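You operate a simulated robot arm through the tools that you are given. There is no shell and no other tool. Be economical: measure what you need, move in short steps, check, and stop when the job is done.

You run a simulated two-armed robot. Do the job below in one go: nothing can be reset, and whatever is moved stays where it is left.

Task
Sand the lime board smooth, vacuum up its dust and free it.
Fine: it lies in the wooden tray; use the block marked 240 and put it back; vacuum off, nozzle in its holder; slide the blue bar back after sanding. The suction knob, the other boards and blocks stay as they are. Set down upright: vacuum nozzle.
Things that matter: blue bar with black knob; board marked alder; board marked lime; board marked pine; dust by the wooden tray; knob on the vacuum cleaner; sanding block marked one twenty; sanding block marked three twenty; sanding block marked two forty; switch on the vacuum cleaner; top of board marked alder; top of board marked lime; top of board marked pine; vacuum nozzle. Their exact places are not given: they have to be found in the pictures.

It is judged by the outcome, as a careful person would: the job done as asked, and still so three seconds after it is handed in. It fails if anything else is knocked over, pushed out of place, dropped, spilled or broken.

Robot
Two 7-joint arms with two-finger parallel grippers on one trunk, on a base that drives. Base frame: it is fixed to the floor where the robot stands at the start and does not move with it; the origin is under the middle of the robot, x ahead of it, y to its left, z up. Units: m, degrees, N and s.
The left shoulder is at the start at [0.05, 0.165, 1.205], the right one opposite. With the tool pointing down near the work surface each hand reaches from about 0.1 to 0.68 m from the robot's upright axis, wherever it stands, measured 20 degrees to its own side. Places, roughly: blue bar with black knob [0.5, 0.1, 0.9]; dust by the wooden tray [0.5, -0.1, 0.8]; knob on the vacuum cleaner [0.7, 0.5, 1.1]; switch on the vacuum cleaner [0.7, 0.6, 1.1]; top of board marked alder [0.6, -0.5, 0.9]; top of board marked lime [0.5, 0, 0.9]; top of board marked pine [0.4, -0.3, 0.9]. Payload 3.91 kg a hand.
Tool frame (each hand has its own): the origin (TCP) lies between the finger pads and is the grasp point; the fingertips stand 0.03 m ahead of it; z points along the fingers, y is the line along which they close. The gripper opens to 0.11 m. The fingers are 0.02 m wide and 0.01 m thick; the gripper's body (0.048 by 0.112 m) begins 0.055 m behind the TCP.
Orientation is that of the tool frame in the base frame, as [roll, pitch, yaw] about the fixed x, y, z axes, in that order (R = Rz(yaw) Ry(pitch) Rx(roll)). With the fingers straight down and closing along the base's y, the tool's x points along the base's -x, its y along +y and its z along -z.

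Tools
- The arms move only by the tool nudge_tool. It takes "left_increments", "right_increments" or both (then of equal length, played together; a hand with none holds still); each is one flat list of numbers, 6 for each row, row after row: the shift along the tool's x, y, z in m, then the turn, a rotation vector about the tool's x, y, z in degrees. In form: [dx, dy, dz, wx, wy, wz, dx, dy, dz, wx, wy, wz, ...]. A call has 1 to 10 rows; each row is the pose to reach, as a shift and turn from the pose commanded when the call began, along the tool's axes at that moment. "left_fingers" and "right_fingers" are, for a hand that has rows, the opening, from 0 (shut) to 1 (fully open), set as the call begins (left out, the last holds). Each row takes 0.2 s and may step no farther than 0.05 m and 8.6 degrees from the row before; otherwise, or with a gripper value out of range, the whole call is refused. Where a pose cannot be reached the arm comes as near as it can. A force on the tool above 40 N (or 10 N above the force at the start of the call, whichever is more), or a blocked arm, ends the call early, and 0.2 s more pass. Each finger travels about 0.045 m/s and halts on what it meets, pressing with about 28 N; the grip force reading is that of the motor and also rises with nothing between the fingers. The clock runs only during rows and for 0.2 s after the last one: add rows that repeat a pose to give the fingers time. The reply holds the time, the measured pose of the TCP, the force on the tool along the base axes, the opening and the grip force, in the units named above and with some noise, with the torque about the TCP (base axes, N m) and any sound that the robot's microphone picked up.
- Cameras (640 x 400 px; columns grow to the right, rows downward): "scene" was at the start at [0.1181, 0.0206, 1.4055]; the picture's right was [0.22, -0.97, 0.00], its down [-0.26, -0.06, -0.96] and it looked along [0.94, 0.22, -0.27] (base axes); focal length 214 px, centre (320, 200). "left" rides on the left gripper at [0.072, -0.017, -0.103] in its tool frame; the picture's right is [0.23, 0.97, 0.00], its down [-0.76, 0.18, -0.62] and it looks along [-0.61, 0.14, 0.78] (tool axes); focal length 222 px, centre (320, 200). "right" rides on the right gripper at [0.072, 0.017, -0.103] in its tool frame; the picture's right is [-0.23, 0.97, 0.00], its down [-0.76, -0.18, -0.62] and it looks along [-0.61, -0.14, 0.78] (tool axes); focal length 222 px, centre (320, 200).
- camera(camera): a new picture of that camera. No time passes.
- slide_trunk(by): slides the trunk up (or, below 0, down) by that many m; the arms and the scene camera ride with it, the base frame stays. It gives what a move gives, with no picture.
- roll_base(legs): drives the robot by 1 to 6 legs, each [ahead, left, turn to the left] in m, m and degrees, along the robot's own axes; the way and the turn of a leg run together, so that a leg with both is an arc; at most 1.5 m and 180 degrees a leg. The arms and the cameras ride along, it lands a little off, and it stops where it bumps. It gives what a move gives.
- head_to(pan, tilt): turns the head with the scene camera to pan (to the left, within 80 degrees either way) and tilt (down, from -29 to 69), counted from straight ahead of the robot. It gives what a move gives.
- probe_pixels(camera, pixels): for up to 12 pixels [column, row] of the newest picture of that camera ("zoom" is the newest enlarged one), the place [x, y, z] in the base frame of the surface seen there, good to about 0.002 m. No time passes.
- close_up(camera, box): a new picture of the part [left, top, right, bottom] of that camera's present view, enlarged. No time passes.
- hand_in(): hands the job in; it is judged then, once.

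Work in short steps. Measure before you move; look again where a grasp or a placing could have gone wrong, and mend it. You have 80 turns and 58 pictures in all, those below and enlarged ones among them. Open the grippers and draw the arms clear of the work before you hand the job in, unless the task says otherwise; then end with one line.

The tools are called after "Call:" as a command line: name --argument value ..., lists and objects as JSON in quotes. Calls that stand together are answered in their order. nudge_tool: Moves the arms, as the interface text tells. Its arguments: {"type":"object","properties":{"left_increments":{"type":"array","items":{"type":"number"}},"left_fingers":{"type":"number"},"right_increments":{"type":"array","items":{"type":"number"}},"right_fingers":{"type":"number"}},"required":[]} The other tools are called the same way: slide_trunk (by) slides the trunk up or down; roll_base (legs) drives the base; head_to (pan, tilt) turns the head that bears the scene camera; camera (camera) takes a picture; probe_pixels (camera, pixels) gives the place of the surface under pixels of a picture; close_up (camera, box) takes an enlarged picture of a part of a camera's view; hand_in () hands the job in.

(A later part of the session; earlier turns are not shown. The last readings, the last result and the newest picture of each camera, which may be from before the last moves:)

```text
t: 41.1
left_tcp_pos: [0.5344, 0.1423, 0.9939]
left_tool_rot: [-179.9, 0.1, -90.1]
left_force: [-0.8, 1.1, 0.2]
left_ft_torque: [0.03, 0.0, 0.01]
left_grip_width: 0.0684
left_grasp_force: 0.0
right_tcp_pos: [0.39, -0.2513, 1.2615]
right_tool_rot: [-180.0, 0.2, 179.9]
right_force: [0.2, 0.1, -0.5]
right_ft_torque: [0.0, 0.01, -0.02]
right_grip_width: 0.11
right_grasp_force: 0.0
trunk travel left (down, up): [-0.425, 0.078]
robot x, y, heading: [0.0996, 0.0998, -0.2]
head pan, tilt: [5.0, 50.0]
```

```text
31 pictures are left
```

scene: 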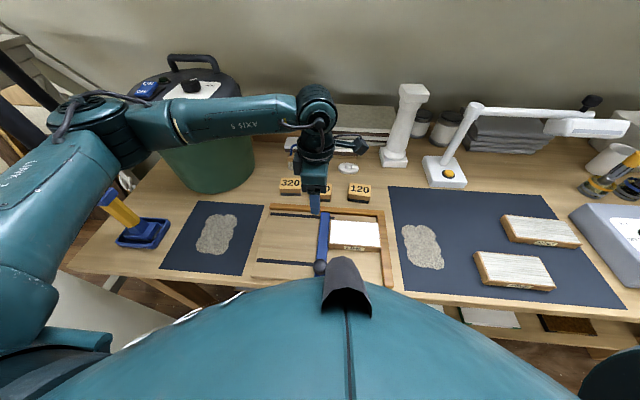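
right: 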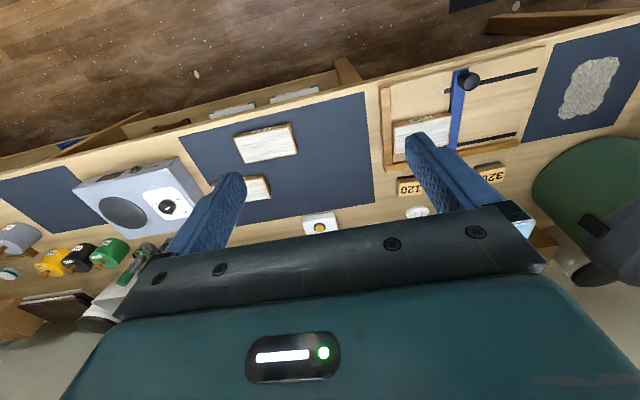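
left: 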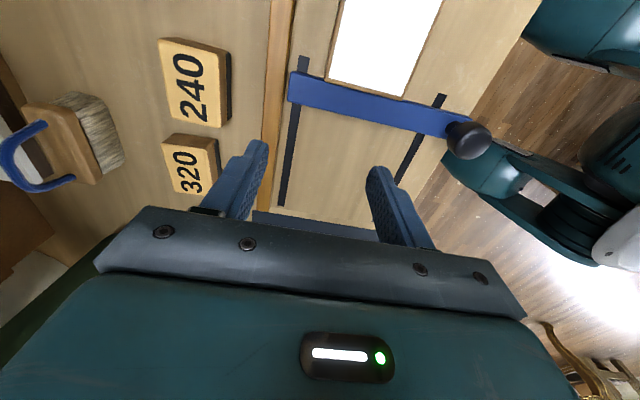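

Block 240 is back. Now I measure the bar's knob and grooves in the left picture.

Call:
probe_pixels --camera "left" --pixels '[[465, 130], [470, 148], [452, 122], [443, 122], [425, 130], [310, 100], [282, 203], [398, 182], [305, 60], [438, 98], [210, 90], [480, 150]]'

Call:
close_up --camera "left" --box '[380, 80, 520, 180]'

```text
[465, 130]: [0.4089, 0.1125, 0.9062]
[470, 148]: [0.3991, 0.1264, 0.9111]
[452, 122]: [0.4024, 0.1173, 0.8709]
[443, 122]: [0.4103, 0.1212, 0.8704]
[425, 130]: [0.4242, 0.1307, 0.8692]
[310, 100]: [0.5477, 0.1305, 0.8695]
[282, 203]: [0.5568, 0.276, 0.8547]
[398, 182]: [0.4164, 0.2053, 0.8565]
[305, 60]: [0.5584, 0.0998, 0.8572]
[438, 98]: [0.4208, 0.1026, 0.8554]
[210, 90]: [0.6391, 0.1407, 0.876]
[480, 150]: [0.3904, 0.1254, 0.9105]
```

```text
4.00 times, centred on (450, 130) of left
```

zoom: 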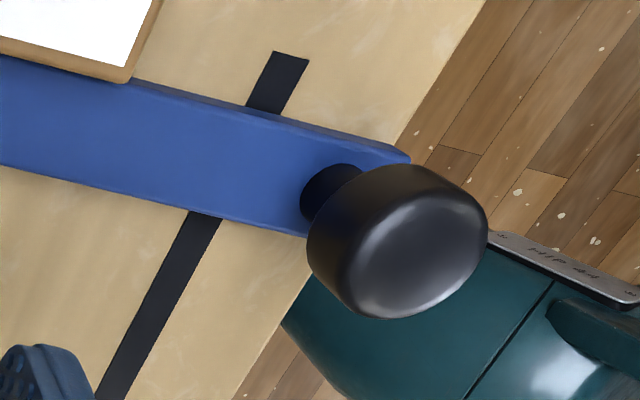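

Knob is about (0.397, 0.122), top 0.911. I move over it, lower around it and look.

Call:
nudge_tool --left_increments '[0.005, 0.035, 0, 0, 0, 0, 0.01, 0.07, 0, 0, 0, 0, 0.015, 0.105, 0, 0, 0, 0, 0.02, 0.138, 0, 0, 0, 0, 0.02, 0.138, 0.03, 0, 0, 0]'

Call:
camera --camera "left"

Call:
probe_pixels --camera "left" --pixels '[[320, 120], [300, 120], [340, 120], [320, 140], [320, 100], [320, 160]]'

```text
t: 42.4
left_tcp_pos: [0.3969, 0.1228, 0.9638]
left_tool_rot: [-179.9, 0.1, -90.1]
left_force: [0.0, -0.2, 0.7]
left_ft_torque: [0.01, 0.02, 0.02]
left_grip_width: 0.0681
left_grasp_force: 0.1
right_tcp_pos: [0.3912, -0.2502, 1.2609]
right_tool_rot: [180.0, 0.0, 179.8]
right_force: [0.4, -0.3, -0.8]
right_ft_torque: [-0.02, 0.02, 0.02]
right_grip_width: 0.1098
right_grasp_force: 0.1
trunk travel left (down, up): [-0.425, 0.078]
robot x, y, heading: [0.1002, 0.1002, -0.1]
head pan, tilt: [5.0, 50.0]
```

```text
29 pictures are left
```

left: 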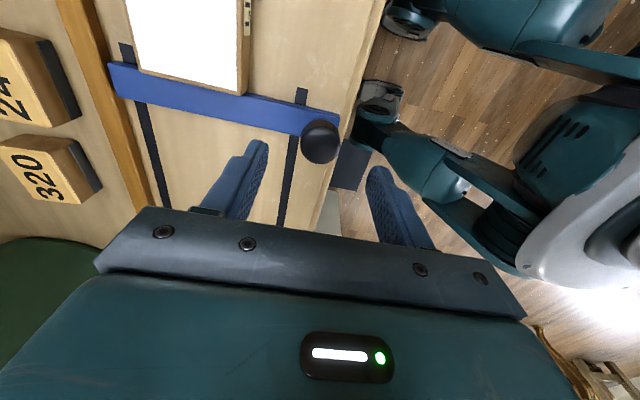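

```text
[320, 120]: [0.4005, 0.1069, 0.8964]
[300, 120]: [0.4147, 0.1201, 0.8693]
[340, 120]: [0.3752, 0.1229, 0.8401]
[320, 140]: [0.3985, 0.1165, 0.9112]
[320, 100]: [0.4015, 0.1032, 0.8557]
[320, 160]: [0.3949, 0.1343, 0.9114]
```

Knob centre ≈(0.397,0.125): well centred. I lower 0.06 and close on the knob.

Call:
nudge_tool --left_increments '[-0.002, 0, 0.03, 0, 0, 0, -0.002, 0, 0.05, 0, 0, 0, -0.002, 0, 0.058, 0, 0, 0]'

Call:
nudge_tool --left_increments '[0, 0, 0, 0, 0, 0, 0, 0, 0, 0, 0, 0, 0, 0, 0, 0, 0, 0, 0, 0, 0, 0, 0, 0, 0, 0, 0, 0, 0, 0]' --left_fingers 0.1

Call:
nudge_tool --left_increments '[-0.015, 0, 0, 0, 0, 0, -0.03, 0, 0, 0, 0, 0, -0.045, 0, 0, 0, 0, 0, -0.06, 0, 0, 0, 0, 0, -0.075, 0, 0, 0, 0, 0, -0.09, 0, 0, 0, 0, 0]'

Call:
close_up --camera "scene" --box '[220, 160, 420, 290]'

```text
t: 43.1
left_tcp_pos: [0.3962, 0.1263, 0.9052]
left_tool_rot: [-179.9, 0.1, -90.3]
left_force: [1.1, -0.1, -1.0]
left_ft_torque: [-0.01, 0.01, 0.03]
left_grip_width: 0.0684
left_grasp_force: 0.1
right_tcp_pos: [0.3922, -0.2498, 1.2618]
right_tool_rot: [180.0, 0.1, -180.0]
right_force: [-0.6, 0.7, 0.7]
right_ft_torque: [-0.01, -0.03, 0.0]
right_grip_width: 0.1102
right_grasp_force: 0.0
trunk travel left (down, up): [-0.425, 0.078]
robot x, y, heading: [0.1005, 0.1002, 0.1]
head pan, tilt: [5.0, 50.0]
```

```text
t: 44.4
left_tcp_pos: [0.3963, 0.1258, 0.9044]
left_tool_rot: [180.0, 0.1, -90.1]
left_force: [0.0, 0.3, -1.8]
left_ft_torque: [-0.02, 0.37, 0.05]
left_grip_width: 0.0313
left_grasp_force: 45.2
right_tcp_pos: [0.3909, -0.2507, 1.2605]
right_tool_rot: [180.0, -0.1, -180.0]
right_force: [-1.0, 0.7, -0.2]
right_ft_torque: [0.06, 0.0, -0.02]
right_grip_width: 0.1103
right_grasp_force: 0.1
trunk travel left (down, up): [-0.425, 0.078]
robot x, y, heading: [0.0993, 0.1017, 0.2]
head pan, tilt: [5.0, 50.0]
```

```text
t: 45.8
left_tcp_pos: [0.3963, 0.2154, 0.9053]
left_tool_rot: [180.0, 0.1, -90.3]
left_force: [-8.1, -1.5, 3.3]
left_ft_torque: [-0.19, 0.3, 0.23]
left_grip_width: 0.0313
left_grasp_force: 44.6
right_tcp_pos: [0.3899, -0.2507, 1.2616]
right_tool_rot: [180.0, 0.0, -179.9]
right_force: [0.3, 0.6, -0.8]
right_ft_torque: [0.01, 0.02, -0.03]
right_grip_width: 0.11
right_grasp_force: 0.1
trunk travel left (down, up): [-0.425, 0.078]
robot x, y, heading: [0.1031, 0.1002, 0.1]
head pan, tilt: [5.0, 50.0]
```

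```text
3.08 times, centred on (320, 225) of scene
```

zoom: 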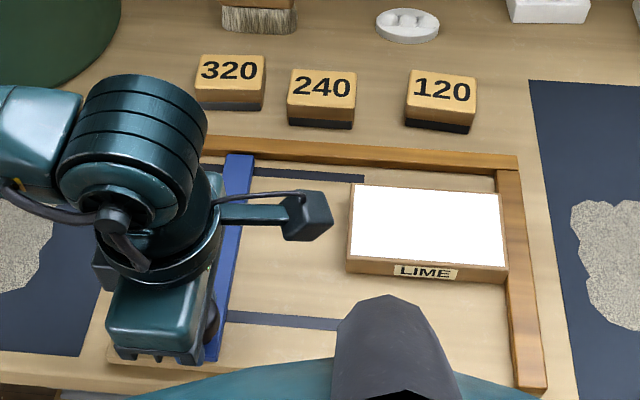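

The bar slides (0.09 m so far) and the board is free. I continue gently to the end of the slots.

Call:
nudge_tool --left_increments '[-0.01, 0, 0, 0, 0, 0, -0.02, 0, 0, 0, 0, 0, -0.03, 0, 0, 0, 0, 0, -0.04, 0, 0, 0, 0, 0]'

```text
t: 46.8
left_tcp_pos: [0.3963, 0.2533, 0.904]
left_tool_rot: [-179.8, 0.1, -90.2]
left_force: [-10.3, -1.3, 8.3]
left_ft_torque: [-0.74, 0.41, -0.26]
left_grip_width: 0.0313
left_grasp_force: 45.0
right_tcp_pos: [0.3893, -0.2501, 1.2628]
right_tool_rot: [180.0, -0.1, -179.9]
right_force: [0.1, -0.3, 0.4]
right_ft_torque: [0.0, 0.0, 0.02]
right_grip_width: 0.1098
right_grasp_force: 0.0
trunk travel left (down, up): [-0.425, 0.078]
robot x, y, heading: [0.103, 0.1002, -0.2]
head pan, tilt: [5.0, 50.0]
```

Bar moved 0.128 m. I release, rise, and start turning the hand back.

Call:
nudge_tool --left_increments '[0, 0, 0, 0, 0, 0, 0, 0, 0, 0, 0, 0, 0, 0, 0, 0, 0, 0, 0, 0, -0.04, 0, 0, 0, 0, 0, -0.08, 0, 0, 0, 0, 0, -0.12, 0, 0, 0, 0, 0, -0.16, 0, 0, 0, 0, 0, -0.2, 0, 0, 0]' --left_fingers 0.7

Call:
nudge_tool --left_increments '[0, 0, -0.01, 0, 0, 8.5, 0, 0, -0.02, 0, 0, 17, 0, 0, -0.03, 0, 0, 25.5, 0, 0, -0.04, 0, 0, 34, 0, 0, -0.05, 0, 0, 42.5, 0, 0, -0.05, 0, 0, 51, 0, 0, -0.05, 0, 0, 59.5, 0, 0, -0.05, 0, 0, 68, 0, 0, -0.05, 0, 0, 76.5, 0, 0, -0.05, 0, 0, 85]'

Call:
roll_base --legs '[[0, 0.35, 0]]'

Call:
head_to --pan 20 --tilt 45

Call:
camera --camera "scene"

```text
t: 48.5
left_tcp_pos: [0.3972, 0.2551, 1.104]
left_tool_rot: [179.9, 0.2, -90.1]
left_force: [-0.1, 1.1, 0.5]
left_ft_torque: [0.03, 0.01, -0.01]
left_grip_width: 0.0768
left_grasp_force: 0.0
right_tcp_pos: [0.3916, -0.2504, 1.2612]
right_tool_rot: [179.8, 0.0, -180.0]
right_force: [-0.7, -0.7, 0.3]
right_ft_torque: [-0.04, 0.0, 0.0]
right_grip_width: 0.1099
right_grasp_force: 0.0
trunk travel left (down, up): [-0.425, 0.078]
robot x, y, heading: [0.0974, 0.1027, 0.1]
head pan, tilt: [5.0, 50.0]
```

```text
t: 50.8
left_tcp_pos: [0.3964, 0.2542, 1.1552]
left_tool_rot: [179.8, 0.1, -175.2]
left_force: [-0.3, -0.1, -1.6]
left_ft_torque: [0.0, 0.0, -0.01]
left_grip_width: 0.0769
left_grasp_force: 0.1
right_tcp_pos: [0.3911, -0.2503, 1.2615]
right_tool_rot: [-180.0, -0.1, -179.9]
right_force: [-0.5, 0.2, 0.8]
right_ft_torque: [0.0, 0.01, -0.01]
right_grip_width: 0.11
right_grasp_force: 0.1
trunk travel left (down, up): [-0.425, 0.078]
robot x, y, heading: [0.1026, 0.0996, 0.2]
head pan, tilt: [5.0, 50.0]
```

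```text
t: 53.3
left_tcp_pos: [0.397, 0.4792, 1.1554]
left_tool_rot: [179.8, -0.1, -176.3]
left_force: [0.0, 0.4, -0.7]
left_ft_torque: [0.01, 0.04, -0.03]
left_grip_width: 0.0771
left_grasp_force: 0.2
right_tcp_pos: [0.3919, -0.0213, 1.2604]
right_tool_rot: [179.9, 0.1, 179.7]
right_force: [0.3, 1.2, -0.1]
right_ft_torque: [0.01, 0.0, 0.02]
right_grip_width: 0.1101
right_grasp_force: 0.0
trunk travel left (down, up): [-0.425, 0.078]
robot x, y, heading: [0.0998, 0.3337, -0.4]
head pan, tilt: [5.0, 50.0]
stopped in leg 1: the robot was blocked; the commanded pose is now the measured one
```

```text
t: 54.1
left_tcp_pos: [0.3993, 0.479, 1.1538]
left_tool_rot: [179.7, -0.2, -176.2]
left_force: [-0.1, -1.1, 0.4]
left_ft_torque: [-0.02, 0.02, 0.01]
left_grip_width: 0.0769
left_grasp_force: 0.1
right_tcp_pos: [0.3925, -0.0206, 1.259]
right_tool_rot: [179.7, 0.0, 179.8]
right_force: [0.0, 0.3, -0.5]
right_ft_torque: [-0.02, 0.0, 0.0]
right_grip_width: 0.1099
right_grasp_force: 0.1
trunk travel left (down, up): [-0.425, 0.078]
robot x, y, heading: [0.1018, 0.3322, -0.3]
head pan, tilt: [20.0, 45.0]
```

```text
27 pictures are left
```

scene: 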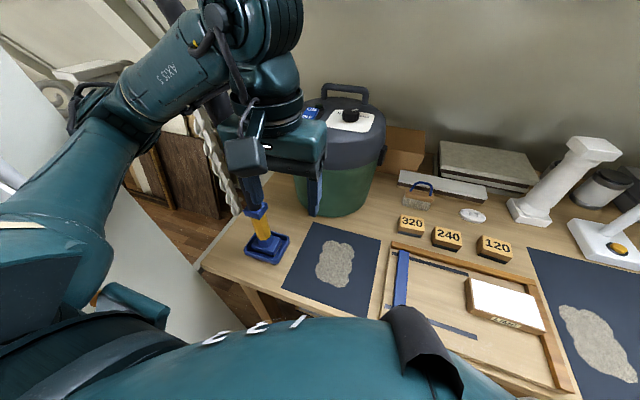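

The base stopped early at y=0.333. I look with the left camera to see what is near the hand.

Call:
camera --camera "left"

Call:
close_up --camera "scene" --box '[180, 60, 400, 290]'

```text
26 pictures are left
```

left: 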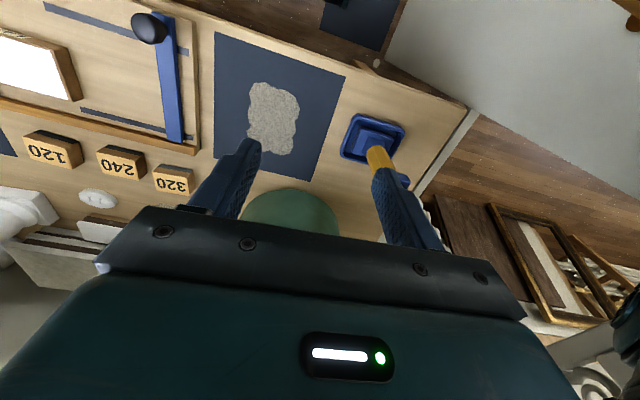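

```text
1.74 times, centred on (290, 175) of scene
```

zoom: 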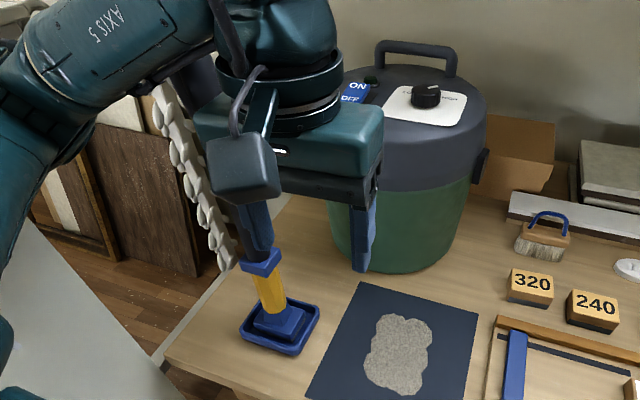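

I probe where the hose, the white panel at left, the switch and the vacuum's handle are from here.

Call:
probe_pixels --camera "scene" --pixels '[[172, 12], [120, 260], [20, 120], [313, 108], [311, 118], [345, 90], [322, 92], [263, 225], [250, 205], [187, 150], [130, 350], [350, 115]]'

Call:
close_up --camera "scene" --box '[60, 0, 240, 120]'

```text
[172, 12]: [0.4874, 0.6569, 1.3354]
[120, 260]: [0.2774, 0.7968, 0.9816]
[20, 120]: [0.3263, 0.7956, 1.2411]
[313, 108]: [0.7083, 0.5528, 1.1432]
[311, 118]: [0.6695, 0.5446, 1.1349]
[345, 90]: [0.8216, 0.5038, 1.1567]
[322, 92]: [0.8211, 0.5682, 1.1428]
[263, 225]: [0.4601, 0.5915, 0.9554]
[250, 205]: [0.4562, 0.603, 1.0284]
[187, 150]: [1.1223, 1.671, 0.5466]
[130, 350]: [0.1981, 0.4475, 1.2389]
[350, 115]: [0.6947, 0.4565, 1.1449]
```

```text
3.33 times, centred on (150, 60) of scene
```

zoom: 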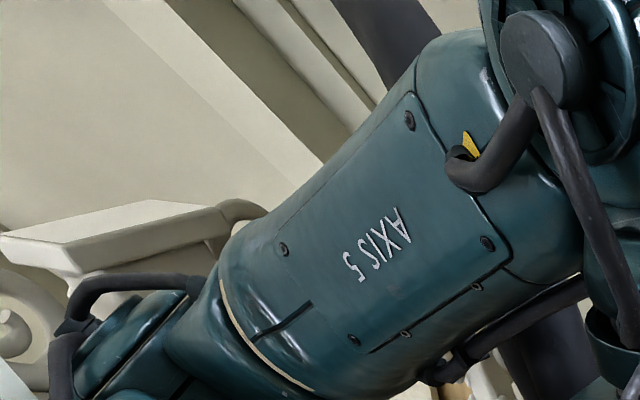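

The stop was the elbow against a white panel at y≈0.80, not the hose. Now I move the left hand, fingers shut, high and forward over the switch's ON end (0.708, 0.553, 1.143), staying right of the hose first.

Call:
nudge_tool --left_increments '[0, 0, -0.035, 0, 0, 0, -0.035, -0.002, -0.065, 0, 0, 1, -0.075, -0.005, -0.075, 0, 0, 2, -0.115, -0.008, -0.075, 0, 0, 3, -0.155, -0.01, -0.075, 0, 0, 3.8, -0.195, -0.012, -0.075, 0, 0, 3.8, -0.235, 0.0, -0.075, 0, 0, 3.8, -0.265, 0.025, -0.075, 0, 0, 3.8, -0.295, 0.045, -0.075, 0, 0, 3.8, -0.3114, 0.0556, -0.07, 0, 0, 3.8]' --left_fingers 0

Call:
camera --camera "left"

```text
t: 56.3
left_tcp_pos: [0.7066, 0.5601, 1.2229]
left_tool_rot: [-180.0, 0.0, -179.9]
left_force: [0.2, -0.3, 0.5]
left_ft_torque: [0.06, -0.03, 0.01]
left_grip_width: 0.0002
left_grasp_force: 28.3
right_tcp_pos: [0.3908, -0.0186, 1.2613]
right_tool_rot: [180.0, 0.1, 179.8]
right_force: [-0.3, 1.0, 0.5]
right_ft_torque: [0.0, -0.01, 0.02]
right_grip_width: 0.1101
right_grasp_force: 0.0
trunk travel left (down, up): [-0.425, 0.078]
robot x, y, heading: [0.1031, 0.3347, -0.3]
head pan, tilt: [20.0, 45.0]
```

```text
23 pictures are left
```

left: 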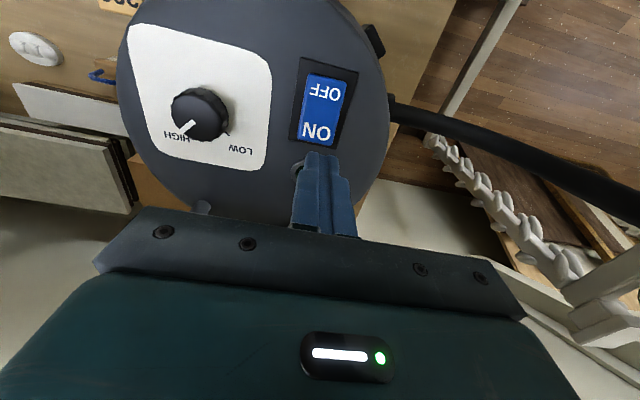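

Reached. I probe the rocker ends precisely in the left picture.

Call:
probe_pixels --camera "left" --pixels '[[316, 138], [326, 90], [302, 138], [334, 142], [316, 146], [330, 78]]'

```text
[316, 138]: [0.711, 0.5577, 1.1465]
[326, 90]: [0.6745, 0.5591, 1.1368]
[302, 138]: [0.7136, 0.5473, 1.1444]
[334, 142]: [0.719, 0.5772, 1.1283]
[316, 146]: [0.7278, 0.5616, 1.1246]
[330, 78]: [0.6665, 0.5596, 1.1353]
```

The ON end is under the fingertips (0.709, 0.559, 1.146). I press down until it clicks.

Call:
nudge_tool --left_increments '[-0.002, -0.001, 0.03, 0, 0, 0, -0.002, -0.001, 0.044, 0, 0, 0, -0.002, -0.001, 0.05, 0, 0, 0, -0.002, -0.001, 0.054, 0, 0, 0, -0.002, -0.001, 0.058, 0, 0, 0]'

Call:
nudge_tool --left_increments '[0, 0, -0.03, 0, 0, 0, 0, 0, -0.06, 0, 0, 0]'

Call:
close_up --camera "left" --box '[220, 30, 420, 160]'

```text
t: 57.5
left_tcp_pos: [0.7052, 0.5588, 1.1689]
left_tool_rot: [-180.0, 0.3, -179.8]
left_force: [9.6, 2.2, 15.5]
left_ft_torque: [0.07, -0.12, -0.07]
left_grip_width: 0.0
left_grasp_force: 27.9
right_tcp_pos: [0.3902, -0.0179, 1.2623]
right_tool_rot: [180.0, 0.1, 179.7]
right_force: [-0.1, 0.1, -0.8]
right_ft_torque: [0.03, -0.01, 0.02]
right_grip_width: 0.11
right_grasp_force: 0.1
trunk travel left (down, up): [-0.425, 0.078]
robot x, y, heading: [0.1023, 0.3338, -0.3]
head pan, tilt: [20.0, 45.0]
heard: click
```

```text
t: 58.1
left_tcp_pos: [0.7067, 0.5571, 1.2259]
left_tool_rot: [179.9, -0.3, -180.0]
left_force: [0.4, 0.4, -0.1]
left_ft_torque: [0.02, 0.01, -0.02]
left_grip_width: 0.0
left_grasp_force: 27.9
right_tcp_pos: [0.3904, -0.0177, 1.2621]
right_tool_rot: [180.0, 0.1, 179.8]
right_force: [0.0, -0.2, 0.2]
right_ft_torque: [0.0, 0.04, -0.01]
right_grip_width: 0.1101
right_grasp_force: 0.0
trunk travel left (down, up): [-0.425, 0.078]
robot x, y, heading: [0.1071, 0.3335, -0.4]
head pan, tilt: [20.0, 45.0]
```

```text
3.08 times, centred on (320, 95) of left
```

zoom: 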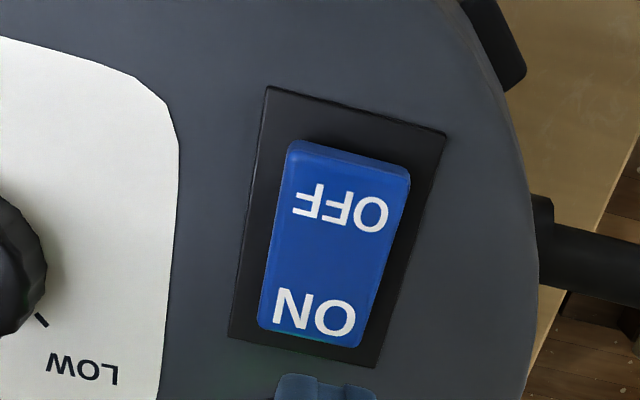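

It clicked on. I retract the hand along the same way, then back the base 0.12 m to have room for a horizontal grasp of the nozzle handle.

Call:
nudge_tool --left_increments '[0.03, -0.03, -0.005, 0, 0, 0, 0.06, -0.06, -0.01, 0, 0, 0, 0.09, -0.087, -0.01, 0, 0, 0, 0.13, -0.09, -0.01, 0, 0, 0, 0.17, -0.09, -0.01, 0, 0, 0, 0.21, -0.09, -0.01, 0, 0, 0, 0.25, -0.09, -0.01, 0, 0, 0, 0.26, -0.09, -0.01, 0, 0, 0]'

Call:
roll_base --legs '[[-0.14, -0.02, 0]]'

Call:
nudge_tool --left_increments '[0, 0, 0.01, 0, -8, 0, 0, 0, 0.02, 0, -16, 0, 0, 0, 0.03, 0, -24, 0, 0, 0, 0.04, 0, -32, 0, 0, 0, 0.05, 0, -40, 0, 0, 0, 0.06, 0, -48, 0, 0, 0, 0.07, 0, -56, 0, 0, 0, 0.08, 0, -64, 0, 0, 0, 0.09, 0, -68, 0]' --left_fingers 0.7

Call:
camera --camera "left"

```text
t: 59.9
left_tcp_pos: [0.4477, 0.4672, 1.2379]
left_tool_rot: [179.9, -0.1, -179.8]
left_force: [1.0, -0.5, -0.2]
left_ft_torque: [0.0, -0.01, 0.01]
left_grip_width: 0.0
left_grasp_force: 28.3
right_tcp_pos: [0.3912, -0.0174, 1.2621]
right_tool_rot: [-180.0, 0.1, 179.8]
right_force: [0.5, 0.8, 0.0]
right_ft_torque: [-0.01, -0.03, 0.01]
right_grip_width: 0.1099
right_grasp_force: 0.1
trunk travel left (down, up): [-0.425, 0.078]
robot x, y, heading: [0.1036, 0.3342, -0.3]
head pan, tilt: [20.0, 45.0]
```

```text
t: 61.2
left_tcp_pos: [0.31, 0.4477, 1.2354]
left_tool_rot: [179.8, -0.3, -179.8]
left_force: [-0.1, -0.4, 0.6]
left_ft_torque: [-0.04, 0.01, 0.02]
left_grip_width: 0.0
left_grasp_force: 27.7
right_tcp_pos: [0.2523, -0.0392, 1.2604]
right_tool_rot: [-179.9, 0.0, 179.9]
right_force: [-0.1, 0.0, -0.3]
right_ft_torque: [0.01, 0.0, 0.02]
right_grip_width: 0.11
right_grasp_force: 0.0
trunk travel left (down, up): [-0.425, 0.078]
robot x, y, heading: [-0.0402, 0.3151, -0.1]
head pan, tilt: [20.0, 45.0]
```

```text
t: 63.2
left_tcp_pos: [0.3633, 0.3966, 1.1561]
left_tool_rot: [-180.0, 67.9, -179.8]
left_force: [0.7, -0.4, -0.5]
left_ft_torque: [-0.01, 0.01, 0.0]
left_grip_width: 0.0771
left_grasp_force: 0.1
left hand out of reach, approached as far as the arm can: row 6, 7, 8, 9
right_tcp_pos: [0.2521, -0.0386, 1.261]
right_tool_rot: [179.9, 0.2, 179.9]
right_force: [-0.2, 0.4, -0.4]
right_ft_torque: [0.0, -0.04, 0.01]
right_grip_width: 0.1099
right_grasp_force: 0.1
trunk travel left (down, up): [-0.425, 0.078]
robot x, y, heading: [-0.0342, 0.3154, -0.6]
head pan, tilt: [20.0, 45.0]
```

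```text
21 pictures are left
```

left: 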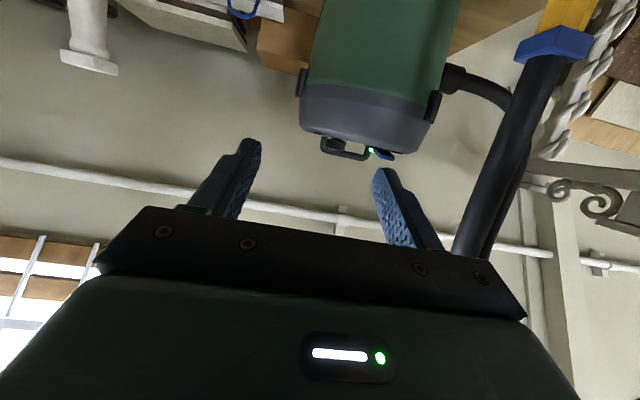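

The vacuum's lamp is lit. Hand is tilted 68°; I go down to z≈0.96 on the near side, then left in front of the nozzle handle.

Call:
nudge_tool --left_increments '[0.0364, 0, 0.0147, 0, 0, 0, 0.0728, 0, 0.0294, 0, 0, 0, 0.1092, 0, 0.0441, 0, 0, 0, 0.1456, 0, 0.0588, 0, 0, 0, 0.182, 0, 0.0737, 0, 0, 0, 0.182, 0.04, 0.0737, 0, 0, 0, 0.182, 0.08, 0.0737, 0, 0, 0, 0.182, 0.12, 0.0737, 0, 0, 0, 0.182, 0.16, 0.0737, 0, 0, 0, 0.182, 0.2, 0.0737, 0, 0, 0]'

Call:
camera --camera "left"

Call:
camera --camera "scene"

```text
t: 65.4
left_tcp_pos: [0.3521, 0.4443, 1.0072]
left_tool_rot: [179.7, 67.6, 180.0]
left_force: [-0.4, -0.2, 0.6]
left_ft_torque: [0.0, 0.02, -0.02]
left_grip_width: 0.0768
left_grasp_force: 0.1
left hand out of reach, approached as far as the arm can: row 6, 7, 8, 9, 10
right_tcp_pos: [0.251, -0.0369, 1.2624]
right_tool_rot: [-179.9, 0.1, 179.8]
right_force: [-0.1, -0.4, -0.4]
right_ft_torque: [0.0, 0.04, 0.02]
right_grip_width: 0.1102
right_grasp_force: 0.0
trunk travel left (down, up): [-0.425, 0.078]
robot x, y, heading: [-0.0369, 0.3119, -0.5]
head pan, tilt: [20.0, 45.0]
```

```text
20 pictures are left
```

left: 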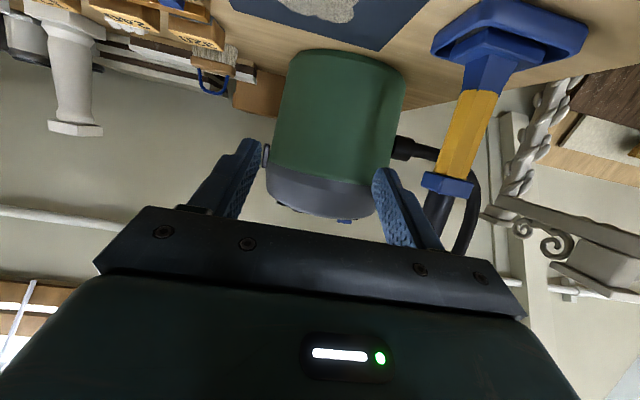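

```text
19 pictures are left
```

scene: 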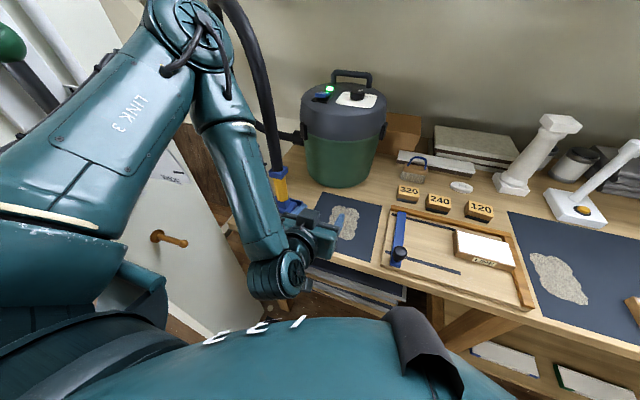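

With the tool forward the arm runs out of reach to the left, so I relocate: base to about (0.09, 0.115) and turned 40° left, so the nozzle lies straight ahead.

Call:
roll_base --legs '[[0.05, -0.2, 0], [0.07, 0, 40]]'

Call:
head_to --pan 5 --tilt 45

Call:
camera --camera "left"

```text
t: 69.6
left_tcp_pos: [0.2944, 0.4892, 1.0059]
left_tool_rot: [179.7, 67.7, -139.9]
left_force: [-0.2, -1.0, -0.2]
left_ft_torque: [0.01, -0.03, 0.01]
left_grip_width: 0.0771
left_grasp_force: 0.0
right_tcp_pos: [0.5251, 0.0564, 1.2616]
right_tool_rot: [180.0, 0.1, -140.4]
right_force: [0.3, 0.1, 0.3]
right_ft_torque: [0.0, -0.04, 0.01]
right_grip_width: 0.1097
right_grasp_force: 0.0
trunk travel left (down, up): [-0.425, 0.078]
robot x, y, heading: [0.0767, 0.1396, 39.6]
head pan, tilt: [20.0, 45.0]
```

```text
t: 70.4
left_tcp_pos: [0.2931, 0.4883, 1.0067]
left_tool_rot: [179.7, 67.7, -140.1]
left_force: [0.0, 0.4, 0.0]
left_ft_torque: [0.0, -0.02, 0.01]
left_grip_width: 0.0769
left_grasp_force: 0.1
right_tcp_pos: [0.5256, 0.0554, 1.2624]
right_tool_rot: [-179.9, 0.1, -140.2]
right_force: [-0.4, 0.6, 0.6]
right_ft_torque: [0.0, 0.03, 0.02]
right_grip_width: 0.1101
right_grasp_force: 0.1
trunk travel left (down, up): [-0.425, 0.078]
robot x, y, heading: [0.078, 0.1402, 39.4]
head pan, tilt: [5.0, 45.0]
```

```text
18 pictures are left
```

left: 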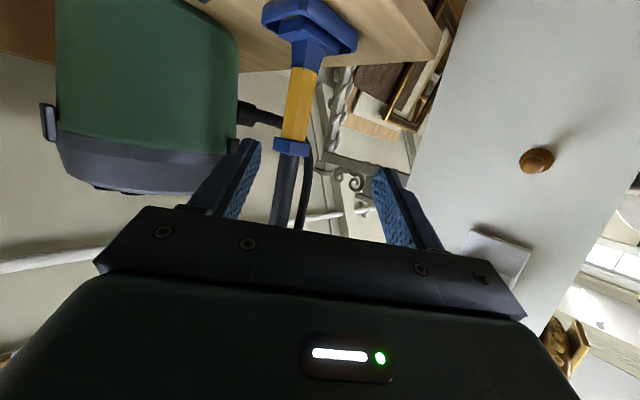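

The nozzle is now straight ahead. I probe the handle edges, the collar and the holder.

Call:
probe_pixels --camera "left" --pixels '[[293, 90], [303, 90], [312, 90], [288, 125], [296, 125], [304, 125], [300, 72], [291, 147], [305, 60], [285, 200], [310, 45], [305, 25]]'

```text
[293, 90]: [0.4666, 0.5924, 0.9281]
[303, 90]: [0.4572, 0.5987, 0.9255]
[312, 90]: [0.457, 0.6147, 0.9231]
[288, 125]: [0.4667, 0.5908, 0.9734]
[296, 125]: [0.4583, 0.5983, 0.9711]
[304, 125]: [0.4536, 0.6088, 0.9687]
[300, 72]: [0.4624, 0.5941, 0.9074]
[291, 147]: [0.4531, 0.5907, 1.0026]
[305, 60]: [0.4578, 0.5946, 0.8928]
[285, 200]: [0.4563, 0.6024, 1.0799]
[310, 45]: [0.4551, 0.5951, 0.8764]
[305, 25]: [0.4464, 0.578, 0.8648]
```

Handle axis ≈(0.468, 0.608), graspable at z 0.945. I align sideways and advance most of the way.

Call:
nudge_tool --left_increments '[-0.011, -0.0206, 0.02, 0, 0, 0, -0.0227, -0.0206, 0.06, 0, 0, 0, -0.0227, -0.0206, 0.1, 0, 0, 0, -0.0227, -0.0206, 0.14, 0, 0, 0, -0.0227, -0.0206, 0.165, 0, 0, 0]'

Call:
camera --camera "left"

Call:
probe_pixels --camera "left" --pixels '[[320, 130], [310, 130], [330, 130], [320, 100], [320, 160], [300, 130], [340, 130]]'

```text
t: 71.6
left_tcp_pos: [0.4359, 0.5726, 0.9697]
left_tool_rot: [179.3, 67.5, -140.1]
left_force: [0.9, 0.2, 0.6]
left_ft_torque: [-0.03, 0.04, -0.01]
left_grip_width: 0.0769
left_grasp_force: 0.1
left hand out of reach, approached as far as the arm can: row 4, 5
right_tcp_pos: [0.5255, 0.0554, 1.2606]
right_tool_rot: [180.0, 0.2, -140.3]
right_force: [-0.1, -0.3, 0.3]
right_ft_torque: [0.0, -0.02, 0.02]
right_grip_width: 0.11
right_grasp_force: 0.1
trunk travel left (down, up): [-0.425, 0.078]
robot x, y, heading: [0.0812, 0.1446, 39.6]
head pan, tilt: [5.0, 45.0]
```

```text
17 pictures are left
```

left: 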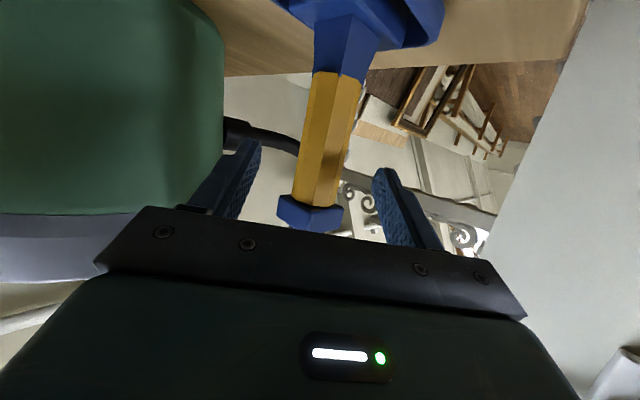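

```text
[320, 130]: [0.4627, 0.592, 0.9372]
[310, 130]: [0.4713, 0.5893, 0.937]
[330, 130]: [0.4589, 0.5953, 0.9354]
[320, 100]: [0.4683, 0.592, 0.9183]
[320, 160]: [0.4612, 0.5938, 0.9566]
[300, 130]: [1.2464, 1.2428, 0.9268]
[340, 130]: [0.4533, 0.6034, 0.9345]
```

The handle is between the fingers, 0.046 m ahead. The arm is at its limit, so I lower the trunk 0.02 and drive the base ahead 0.045.

Call:
slide_trunk --by -0.025

Call:
roll_base --legs '[[0.044, 0.005, 0]]'

Call:
camera --camera "left"

Call:
probe_pixels --camera "left" --pixels '[[320, 110], [335, 110], [350, 110], [325, 150], [345, 150]]'

```text
t: 72.3
left_tcp_pos: [0.4359, 0.5727, 0.9443]
left_tool_rot: [179.5, 67.5, -140.1]
left_force: [-0.5, -0.9, -0.4]
left_ft_torque: [0.0, 0.02, 0.01]
left_grip_width: 0.0769
left_grasp_force: 0.1
right_tcp_pos: [0.5255, 0.0559, 1.2371]
right_tool_rot: [-180.0, 0.1, -140.3]
right_force: [1.7, 0.2, 0.0]
right_ft_torque: [0.02, -0.01, 0.0]
right_grip_width: 0.1099
right_grasp_force: 0.1
trunk travel left (down, up): [-0.4, 0.103]
robot x, y, heading: [0.0781, 0.142, 39.5]
head pan, tilt: [5.0, 45.0]
```

```text
t: 73.2
left_tcp_pos: [0.4667, 0.6042, 0.944]
left_tool_rot: [179.4, 67.4, -140.0]
left_force: [-0.1, 0.2, -0.4]
left_ft_torque: [0.0, 0.02, 0.01]
left_grip_width: 0.0771
left_grasp_force: 0.1
right_tcp_pos: [0.5569, 0.088, 1.2363]
right_tool_rot: [-180.0, 0.0, -140.1]
right_force: [-0.2, -0.1, 0.3]
right_ft_torque: [0.0, 0.05, -0.01]
right_grip_width: 0.11
right_grasp_force: 0.0
trunk travel left (down, up): [-0.4, 0.103]
robot x, y, heading: [0.1098, 0.1733, 39.7]
head pan, tilt: [5.0, 45.0]
```

```text
16 pictures are left
```

left: 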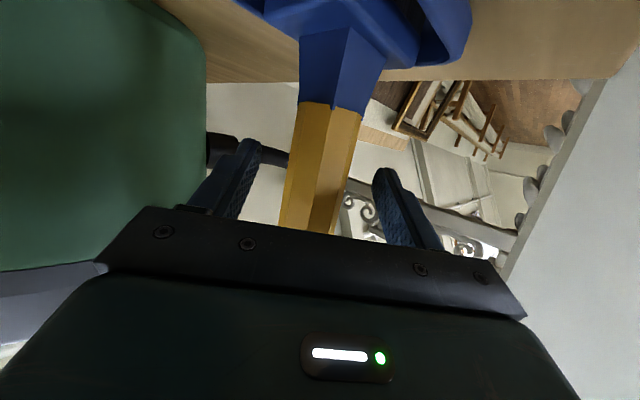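

```text
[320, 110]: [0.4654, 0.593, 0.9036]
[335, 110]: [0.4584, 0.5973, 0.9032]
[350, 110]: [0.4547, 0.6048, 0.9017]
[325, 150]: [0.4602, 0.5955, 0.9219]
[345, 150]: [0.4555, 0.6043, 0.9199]
```

The handle axis is at the grasp point. I close.

Call:
nudge_tool --left_increments '[0, 0, 0, 0, 0, 0, 0, 0, 0, 0, 0, 0, 0, 0, 0, 0, 0, 0, 0, 0, 0, 0, 0, 0, 0, 0, 0, 0, 0, 0, 0, 0, 0, 0, 0, 0, 0, 0, 0, 0, 0, 0]' --left_fingers 0

Call:
slide_trunk --by 0.02

Call:
camera --camera "left"

```text
t: 74.8
left_tcp_pos: [0.4654, 0.6046, 0.9435]
left_tool_rot: [179.4, 67.4, -140.0]
left_force: [1.5, -0.8, -0.1]
left_ft_torque: [-0.12, -0.08, 0.01]
left_grip_width: 0.034
left_grasp_force: 27.7
right_tcp_pos: [0.556, 0.0873, 1.2368]
right_tool_rot: [-180.0, 0.0, -140.2]
right_force: [0.1, 0.3, 0.4]
right_ft_torque: [0.01, -0.03, 0.01]
right_grip_width: 0.11
right_grasp_force: 0.1
trunk travel left (down, up): [-0.4, 0.103]
robot x, y, heading: [0.1083, 0.1737, 40.1]
head pan, tilt: [5.0, 45.0]
```

```text
t: 75.5
left_tcp_pos: [0.4643, 0.6045, 0.9645]
left_tool_rot: [179.5, 67.5, -140.0]
left_force: [-0.6, -0.1, -2.1]
left_ft_torque: [-0.01, 0.01, 0.04]
left_grip_width: 0.034
left_grasp_force: 27.8
right_tcp_pos: [0.5554, 0.0881, 1.2566]
right_tool_rot: [180.0, 0.1, -140.2]
right_force: [-0.2, 0.7, 0.2]
right_ft_torque: [0.01, 0.02, 0.02]
right_grip_width: 0.1101
right_grasp_force: 0.1
trunk travel left (down, up): [-0.42, 0.083]
robot x, y, heading: [0.1098, 0.1713, 39.8]
head pan, tilt: [5.0, 45.0]
```

```text
15 pictures are left
```

left: 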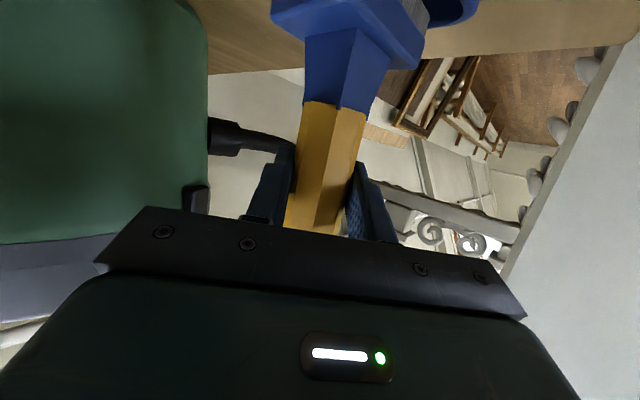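

The nozzle is lifted (grip 0.034, upright). I raise it further, back off, pull the arm in slightly, then turn toward the dust.

Call:
slide_trunk --by 0.08

Call:
roll_base --legs '[[-0.15, 0, 0]]'

Call:
nudge_tool --left_increments '[0.009, 0, -0.0216, 0, 0, 0, 0.0177, 0, -0.0432, 0, 0, 0, 0.0265, 0, -0.0648, 0, 0, 0]'

Call:
roll_base --legs '[[0, 0, -30], [0, 0, -30]]'

Call:
head_to --pan 0 --tilt 45

Call:
camera --camera "scene"

```text
t: 76.7
left_tcp_pos: [0.465, 0.6046, 1.0445]
left_tool_rot: [179.5, 67.5, -140.0]
left_force: [-0.2, 0.2, -3.2]
left_ft_torque: [-0.01, -0.01, 0.01]
left_grip_width: 0.0337
left_grasp_force: 28.4
right_tcp_pos: [0.5552, 0.0871, 1.3365]
right_tool_rot: [180.0, 0.1, -140.2]
right_force: [-0.5, 0.8, -0.3]
right_ft_torque: [0.02, 0.01, 0.0]
right_grip_width: 0.1098
right_grasp_force: 0.1
trunk travel left (down, up): [-0.5, 0.003]
robot x, y, heading: [0.1059, 0.1718, 39.6]
head pan, tilt: [5.0, 45.0]
```

```text
t: 78.0
left_tcp_pos: [0.3503, 0.509, 1.0445]
left_tool_rot: [179.4, 67.7, -139.9]
left_force: [0.1, -0.3, -2.3]
left_ft_torque: [-0.02, 0.03, -0.01]
left_grip_width: 0.0335
left_grasp_force: 28.4
right_tcp_pos: [0.4402, -0.0095, 1.3364]
right_tool_rot: [180.0, 0.1, -140.1]
right_force: [0.0, -0.4, -0.3]
right_ft_torque: [0.05, -0.02, -0.03]
right_grip_width: 0.1101
right_grasp_force: 0.1
trunk travel left (down, up): [-0.5, 0.003]
robot x, y, heading: [-0.0065, 0.0762, 39.8]
head pan, tilt: [5.0, 45.0]
```

```text
t: 78.8
left_tcp_pos: [0.2979, 0.4626, 1.0445]
left_tool_rot: [179.5, 67.6, -139.9]
left_force: [0.6, 0.2, -1.8]
left_ft_torque: [0.01, 0.06, -0.01]
left_grip_width: 0.0337
left_grasp_force: 27.9
right_tcp_pos: [0.4414, -0.0086, 1.3371]
right_tool_rot: [180.0, 0.1, -140.3]
right_force: [-0.3, -0.5, 0.6]
right_ft_torque: [0.03, 0.0, 0.0]
right_grip_width: 0.1099
right_grasp_force: 0.0
trunk travel left (down, up): [-0.5, 0.003]
robot x, y, heading: [-0.0056, 0.0761, 39.9]
head pan, tilt: [5.0, 45.0]
```

```text
t: 82.2
left_tcp_pos: [0.4821, 0.0095, 1.0434]
left_tool_rot: [179.4, 67.6, 160.2]
left_force: [-0.6, 0.0, -0.1]
left_ft_torque: [-0.04, -0.01, 0.01]
left_grip_width: 0.0338
left_grasp_force: 27.9
right_tcp_pos: [0.147, -0.3522, 1.3363]
right_tool_rot: [180.0, 0.2, 160.1]
right_force: [1.8, 0.0, 1.0]
right_ft_torque: [0.0, 0.03, -0.02]
right_grip_width: 0.1102
right_grasp_force: 0.1
trunk travel left (down, up): [-0.5, 0.003]
robot x, y, heading: [-0.0082, 0.0754, -19.9]
head pan, tilt: [5.0, 45.0]
```

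```text
t: 82.8
left_tcp_pos: [0.4816, 0.0087, 1.0435]
left_tool_rot: [179.4, 67.4, 160.3]
left_force: [0.0, 0.3, -3.1]
left_ft_torque: [0.01, -0.02, -0.02]
left_grip_width: 0.0334
left_grasp_force: 28.0
right_tcp_pos: [0.1476, -0.3511, 1.3374]
right_tool_rot: [-180.0, 0.1, 160.1]
right_force: [-0.1, 0.5, -0.5]
right_ft_torque: [0.0, 0.0, 0.0]
right_grip_width: 0.11
right_grasp_force: 0.1
trunk travel left (down, up): [-0.5, 0.003]
robot x, y, heading: [-0.0079, 0.0792, -20.1]
head pan, tilt: [0.0, 45.0]
```

```text
14 pictures are left
```

scene: 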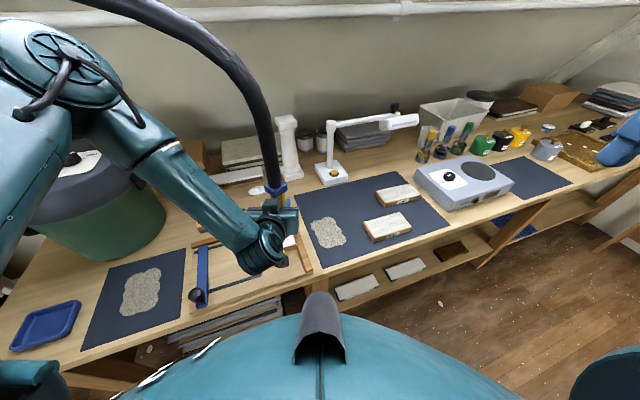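

Hose follows well. I probe the dust outline, pine board's left edge, tray fence and the nozzle head.

Call:
close_up --camera "scene" --box '[230, 170, 430, 290]'

Call:
probe_pixels --camera "zoom" --pixels '[[270, 160], [330, 170], [360, 220], [300, 245], [265, 185], [425, 170], [432, 205], [425, 228], [250, 300], [220, 215], [345, 205], [305, 155]]'

Call:
camera --camera "left"

```text
3.20 times, centred on (330, 230) of scene
```

zoom: 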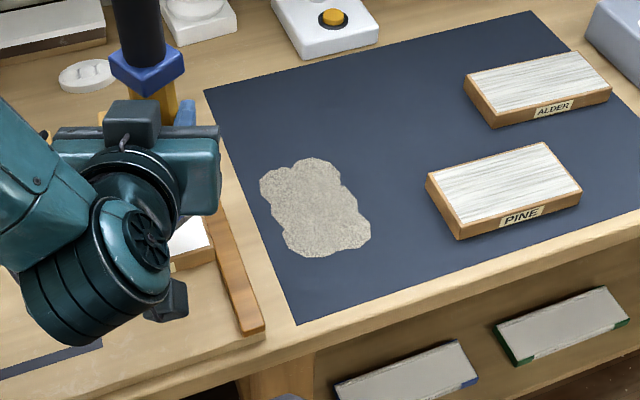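

```text
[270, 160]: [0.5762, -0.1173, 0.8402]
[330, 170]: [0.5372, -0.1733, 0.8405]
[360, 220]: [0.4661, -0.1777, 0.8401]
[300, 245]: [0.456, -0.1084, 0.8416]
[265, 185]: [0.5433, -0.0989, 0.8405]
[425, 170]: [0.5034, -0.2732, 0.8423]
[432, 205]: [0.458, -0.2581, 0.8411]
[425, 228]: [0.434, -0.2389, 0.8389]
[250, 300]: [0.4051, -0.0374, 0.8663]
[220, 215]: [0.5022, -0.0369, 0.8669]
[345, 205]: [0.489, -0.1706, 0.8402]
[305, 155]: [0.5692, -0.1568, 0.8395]
```

```text
12 pictures are left
```

left: 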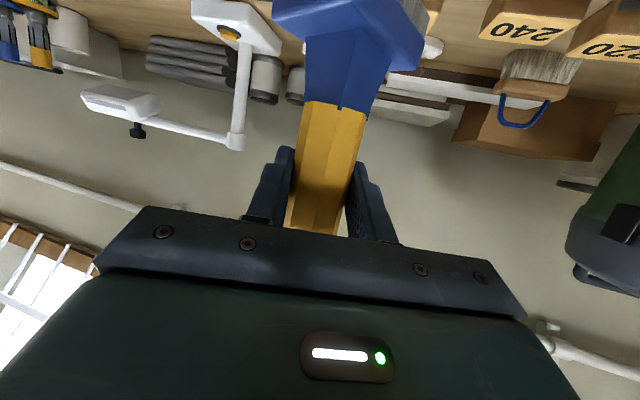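

Dust spans x 0.44–0.575, y -0.10 to -0.18; pine's edge is at y≈-0.24. I drive so the nozzle hovers over the far part of the dust.

Call:
roll_base --legs '[[0.107, -0.109, 0]]'

Call:
slide_trunk --by -0.085

Call:
close_up --camera "scene" --box '[210, 150, 430, 290]'

```text
t: 84.5
left_tcp_pos: [0.5427, -0.1328, 1.0438]
left_tool_rot: [179.3, 67.6, 160.2]
left_force: [-0.4, 0.3, -3.1]
left_ft_torque: [-0.01, 0.0, -0.02]
left_grip_width: 0.0339
left_grasp_force: 28.4
right_tcp_pos: [0.2073, -0.4947, 1.337]
right_tool_rot: [-180.0, 0.0, 160.1]
right_force: [0.5, -0.3, -0.1]
right_ft_torque: [0.01, 0.02, 0.02]
right_grip_width: 0.1103
right_grasp_force: 0.1
trunk travel left (down, up): [-0.5, 0.003]
robot x, y, heading: [0.0544, -0.064, -20.2]
head pan, tilt: [0.0, 45.0]
```

```text
t: 85.7
left_tcp_pos: [0.5408, -0.1315, 0.96]
left_tool_rot: [179.4, 67.5, 160.3]
left_force: [0.3, 0.0, -1.7]
left_ft_torque: [-0.01, 0.04, -0.02]
left_grip_width: 0.0338
left_grasp_force: 28.3
right_tcp_pos: [0.2069, -0.4915, 1.2514]
right_tool_rot: [-179.9, 0.1, 160.0]
right_force: [0.5, -0.3, -0.2]
right_ft_torque: [-0.02, -0.01, 0.02]
right_grip_width: 0.1099
right_grasp_force: 0.1
trunk travel left (down, up): [-0.415, 0.088]
robot x, y, heading: [0.057, -0.0646, -20.0]
head pan, tilt: [0.0, 45.0]
```

```text
2.86 times, centred on (320, 220) of scene
```

zoom: 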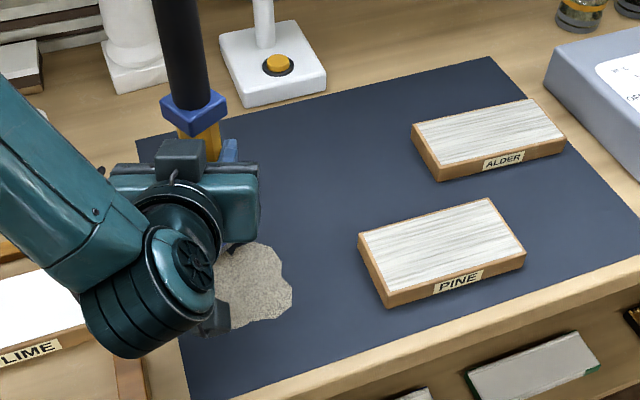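

I lower the nozzle gently toward the surface, in small steps.

Call:
nudge_tool --left_increments '[0.00924, 0, 0.00382, 0, 0, 0, 0.0139, 0, 0.0057, 0, 0, 0, 0.0157, 0, 0.0065, 0, 0, 0, 0.0176, 0, 0.0073, 0, 0, 0]'

```text
t: 86.7
left_tcp_pos: [0.5398, -0.1368, 0.9442]
left_tool_rot: [179.1, 67.2, 160.3]
left_force: [0.6, -0.1, -1.8]
left_ft_torque: [0.01, 0.02, -0.01]
left_grip_width: 0.0334
left_grasp_force: 27.6
left hand out of reach, approached as far as the arm can: row 2, 3, 4
right_tcp_pos: [0.208, -0.4928, 1.2515]
right_tool_rot: [180.0, 0.2, 160.0]
right_force: [0.9, -0.6, -1.0]
right_ft_torque: [0.02, -0.01, 0.01]
right_grip_width: 0.1099
right_grasp_force: 0.1
trunk travel left (down, up): [-0.415, 0.088]
robot x, y, heading: [0.058, -0.0642, -20.4]
head pan, tilt: [0.0, 45.0]
```

The arm is at a wrist limit; I use the trunk for height instead: arm up 0.04, trunk down 0.043.

Call:
nudge_tool --left_increments '[-0.0185, 0, -0.0077, 0, 0, 0, -0.037, 0, -0.0153, 0, 0, 0]'

Call:
slide_trunk --by -0.042

```text
t: 87.3
left_tcp_pos: [0.5407, -0.1354, 0.985]
left_tool_rot: [179.3, 67.6, 160.2]
left_force: [-0.6, 0.0, -1.9]
left_ft_torque: [-0.02, 0.02, -0.02]
left_grip_width: 0.0338
left_grasp_force: 27.9
right_tcp_pos: [0.2064, -0.493, 1.2517]
right_tool_rot: [-179.9, 0.0, 160.0]
right_force: [-0.2, 0.5, 0.0]
right_ft_torque: [-0.01, 0.02, -0.01]
right_grip_width: 0.1102
right_grasp_force: 0.1
trunk travel left (down, up): [-0.415, 0.088]
robot x, y, heading: [0.0528, -0.0653, -20.3]
head pan, tilt: [0.0, 45.0]
```

```text
t: 88.1
left_tcp_pos: [0.5396, -0.1354, 0.9437]
left_tool_rot: [179.4, 67.5, 160.2]
left_force: [0.1, 0.3, -2.4]
left_ft_torque: [-0.06, 0.05, 0.05]
left_grip_width: 0.0337
left_grasp_force: 27.6
right_tcp_pos: [0.2076, -0.4931, 1.2104]
right_tool_rot: [-180.0, 0.2, 160.0]
right_force: [0.0, -0.3, -0.1]
right_ft_torque: [-0.02, -0.03, -0.02]
right_grip_width: 0.1101
right_grasp_force: 0.1
trunk travel left (down, up): [-0.373, 0.13]
robot x, y, heading: [0.0549, -0.0633, -20.0]
head pan, tilt: [0.0, 45.0]
```

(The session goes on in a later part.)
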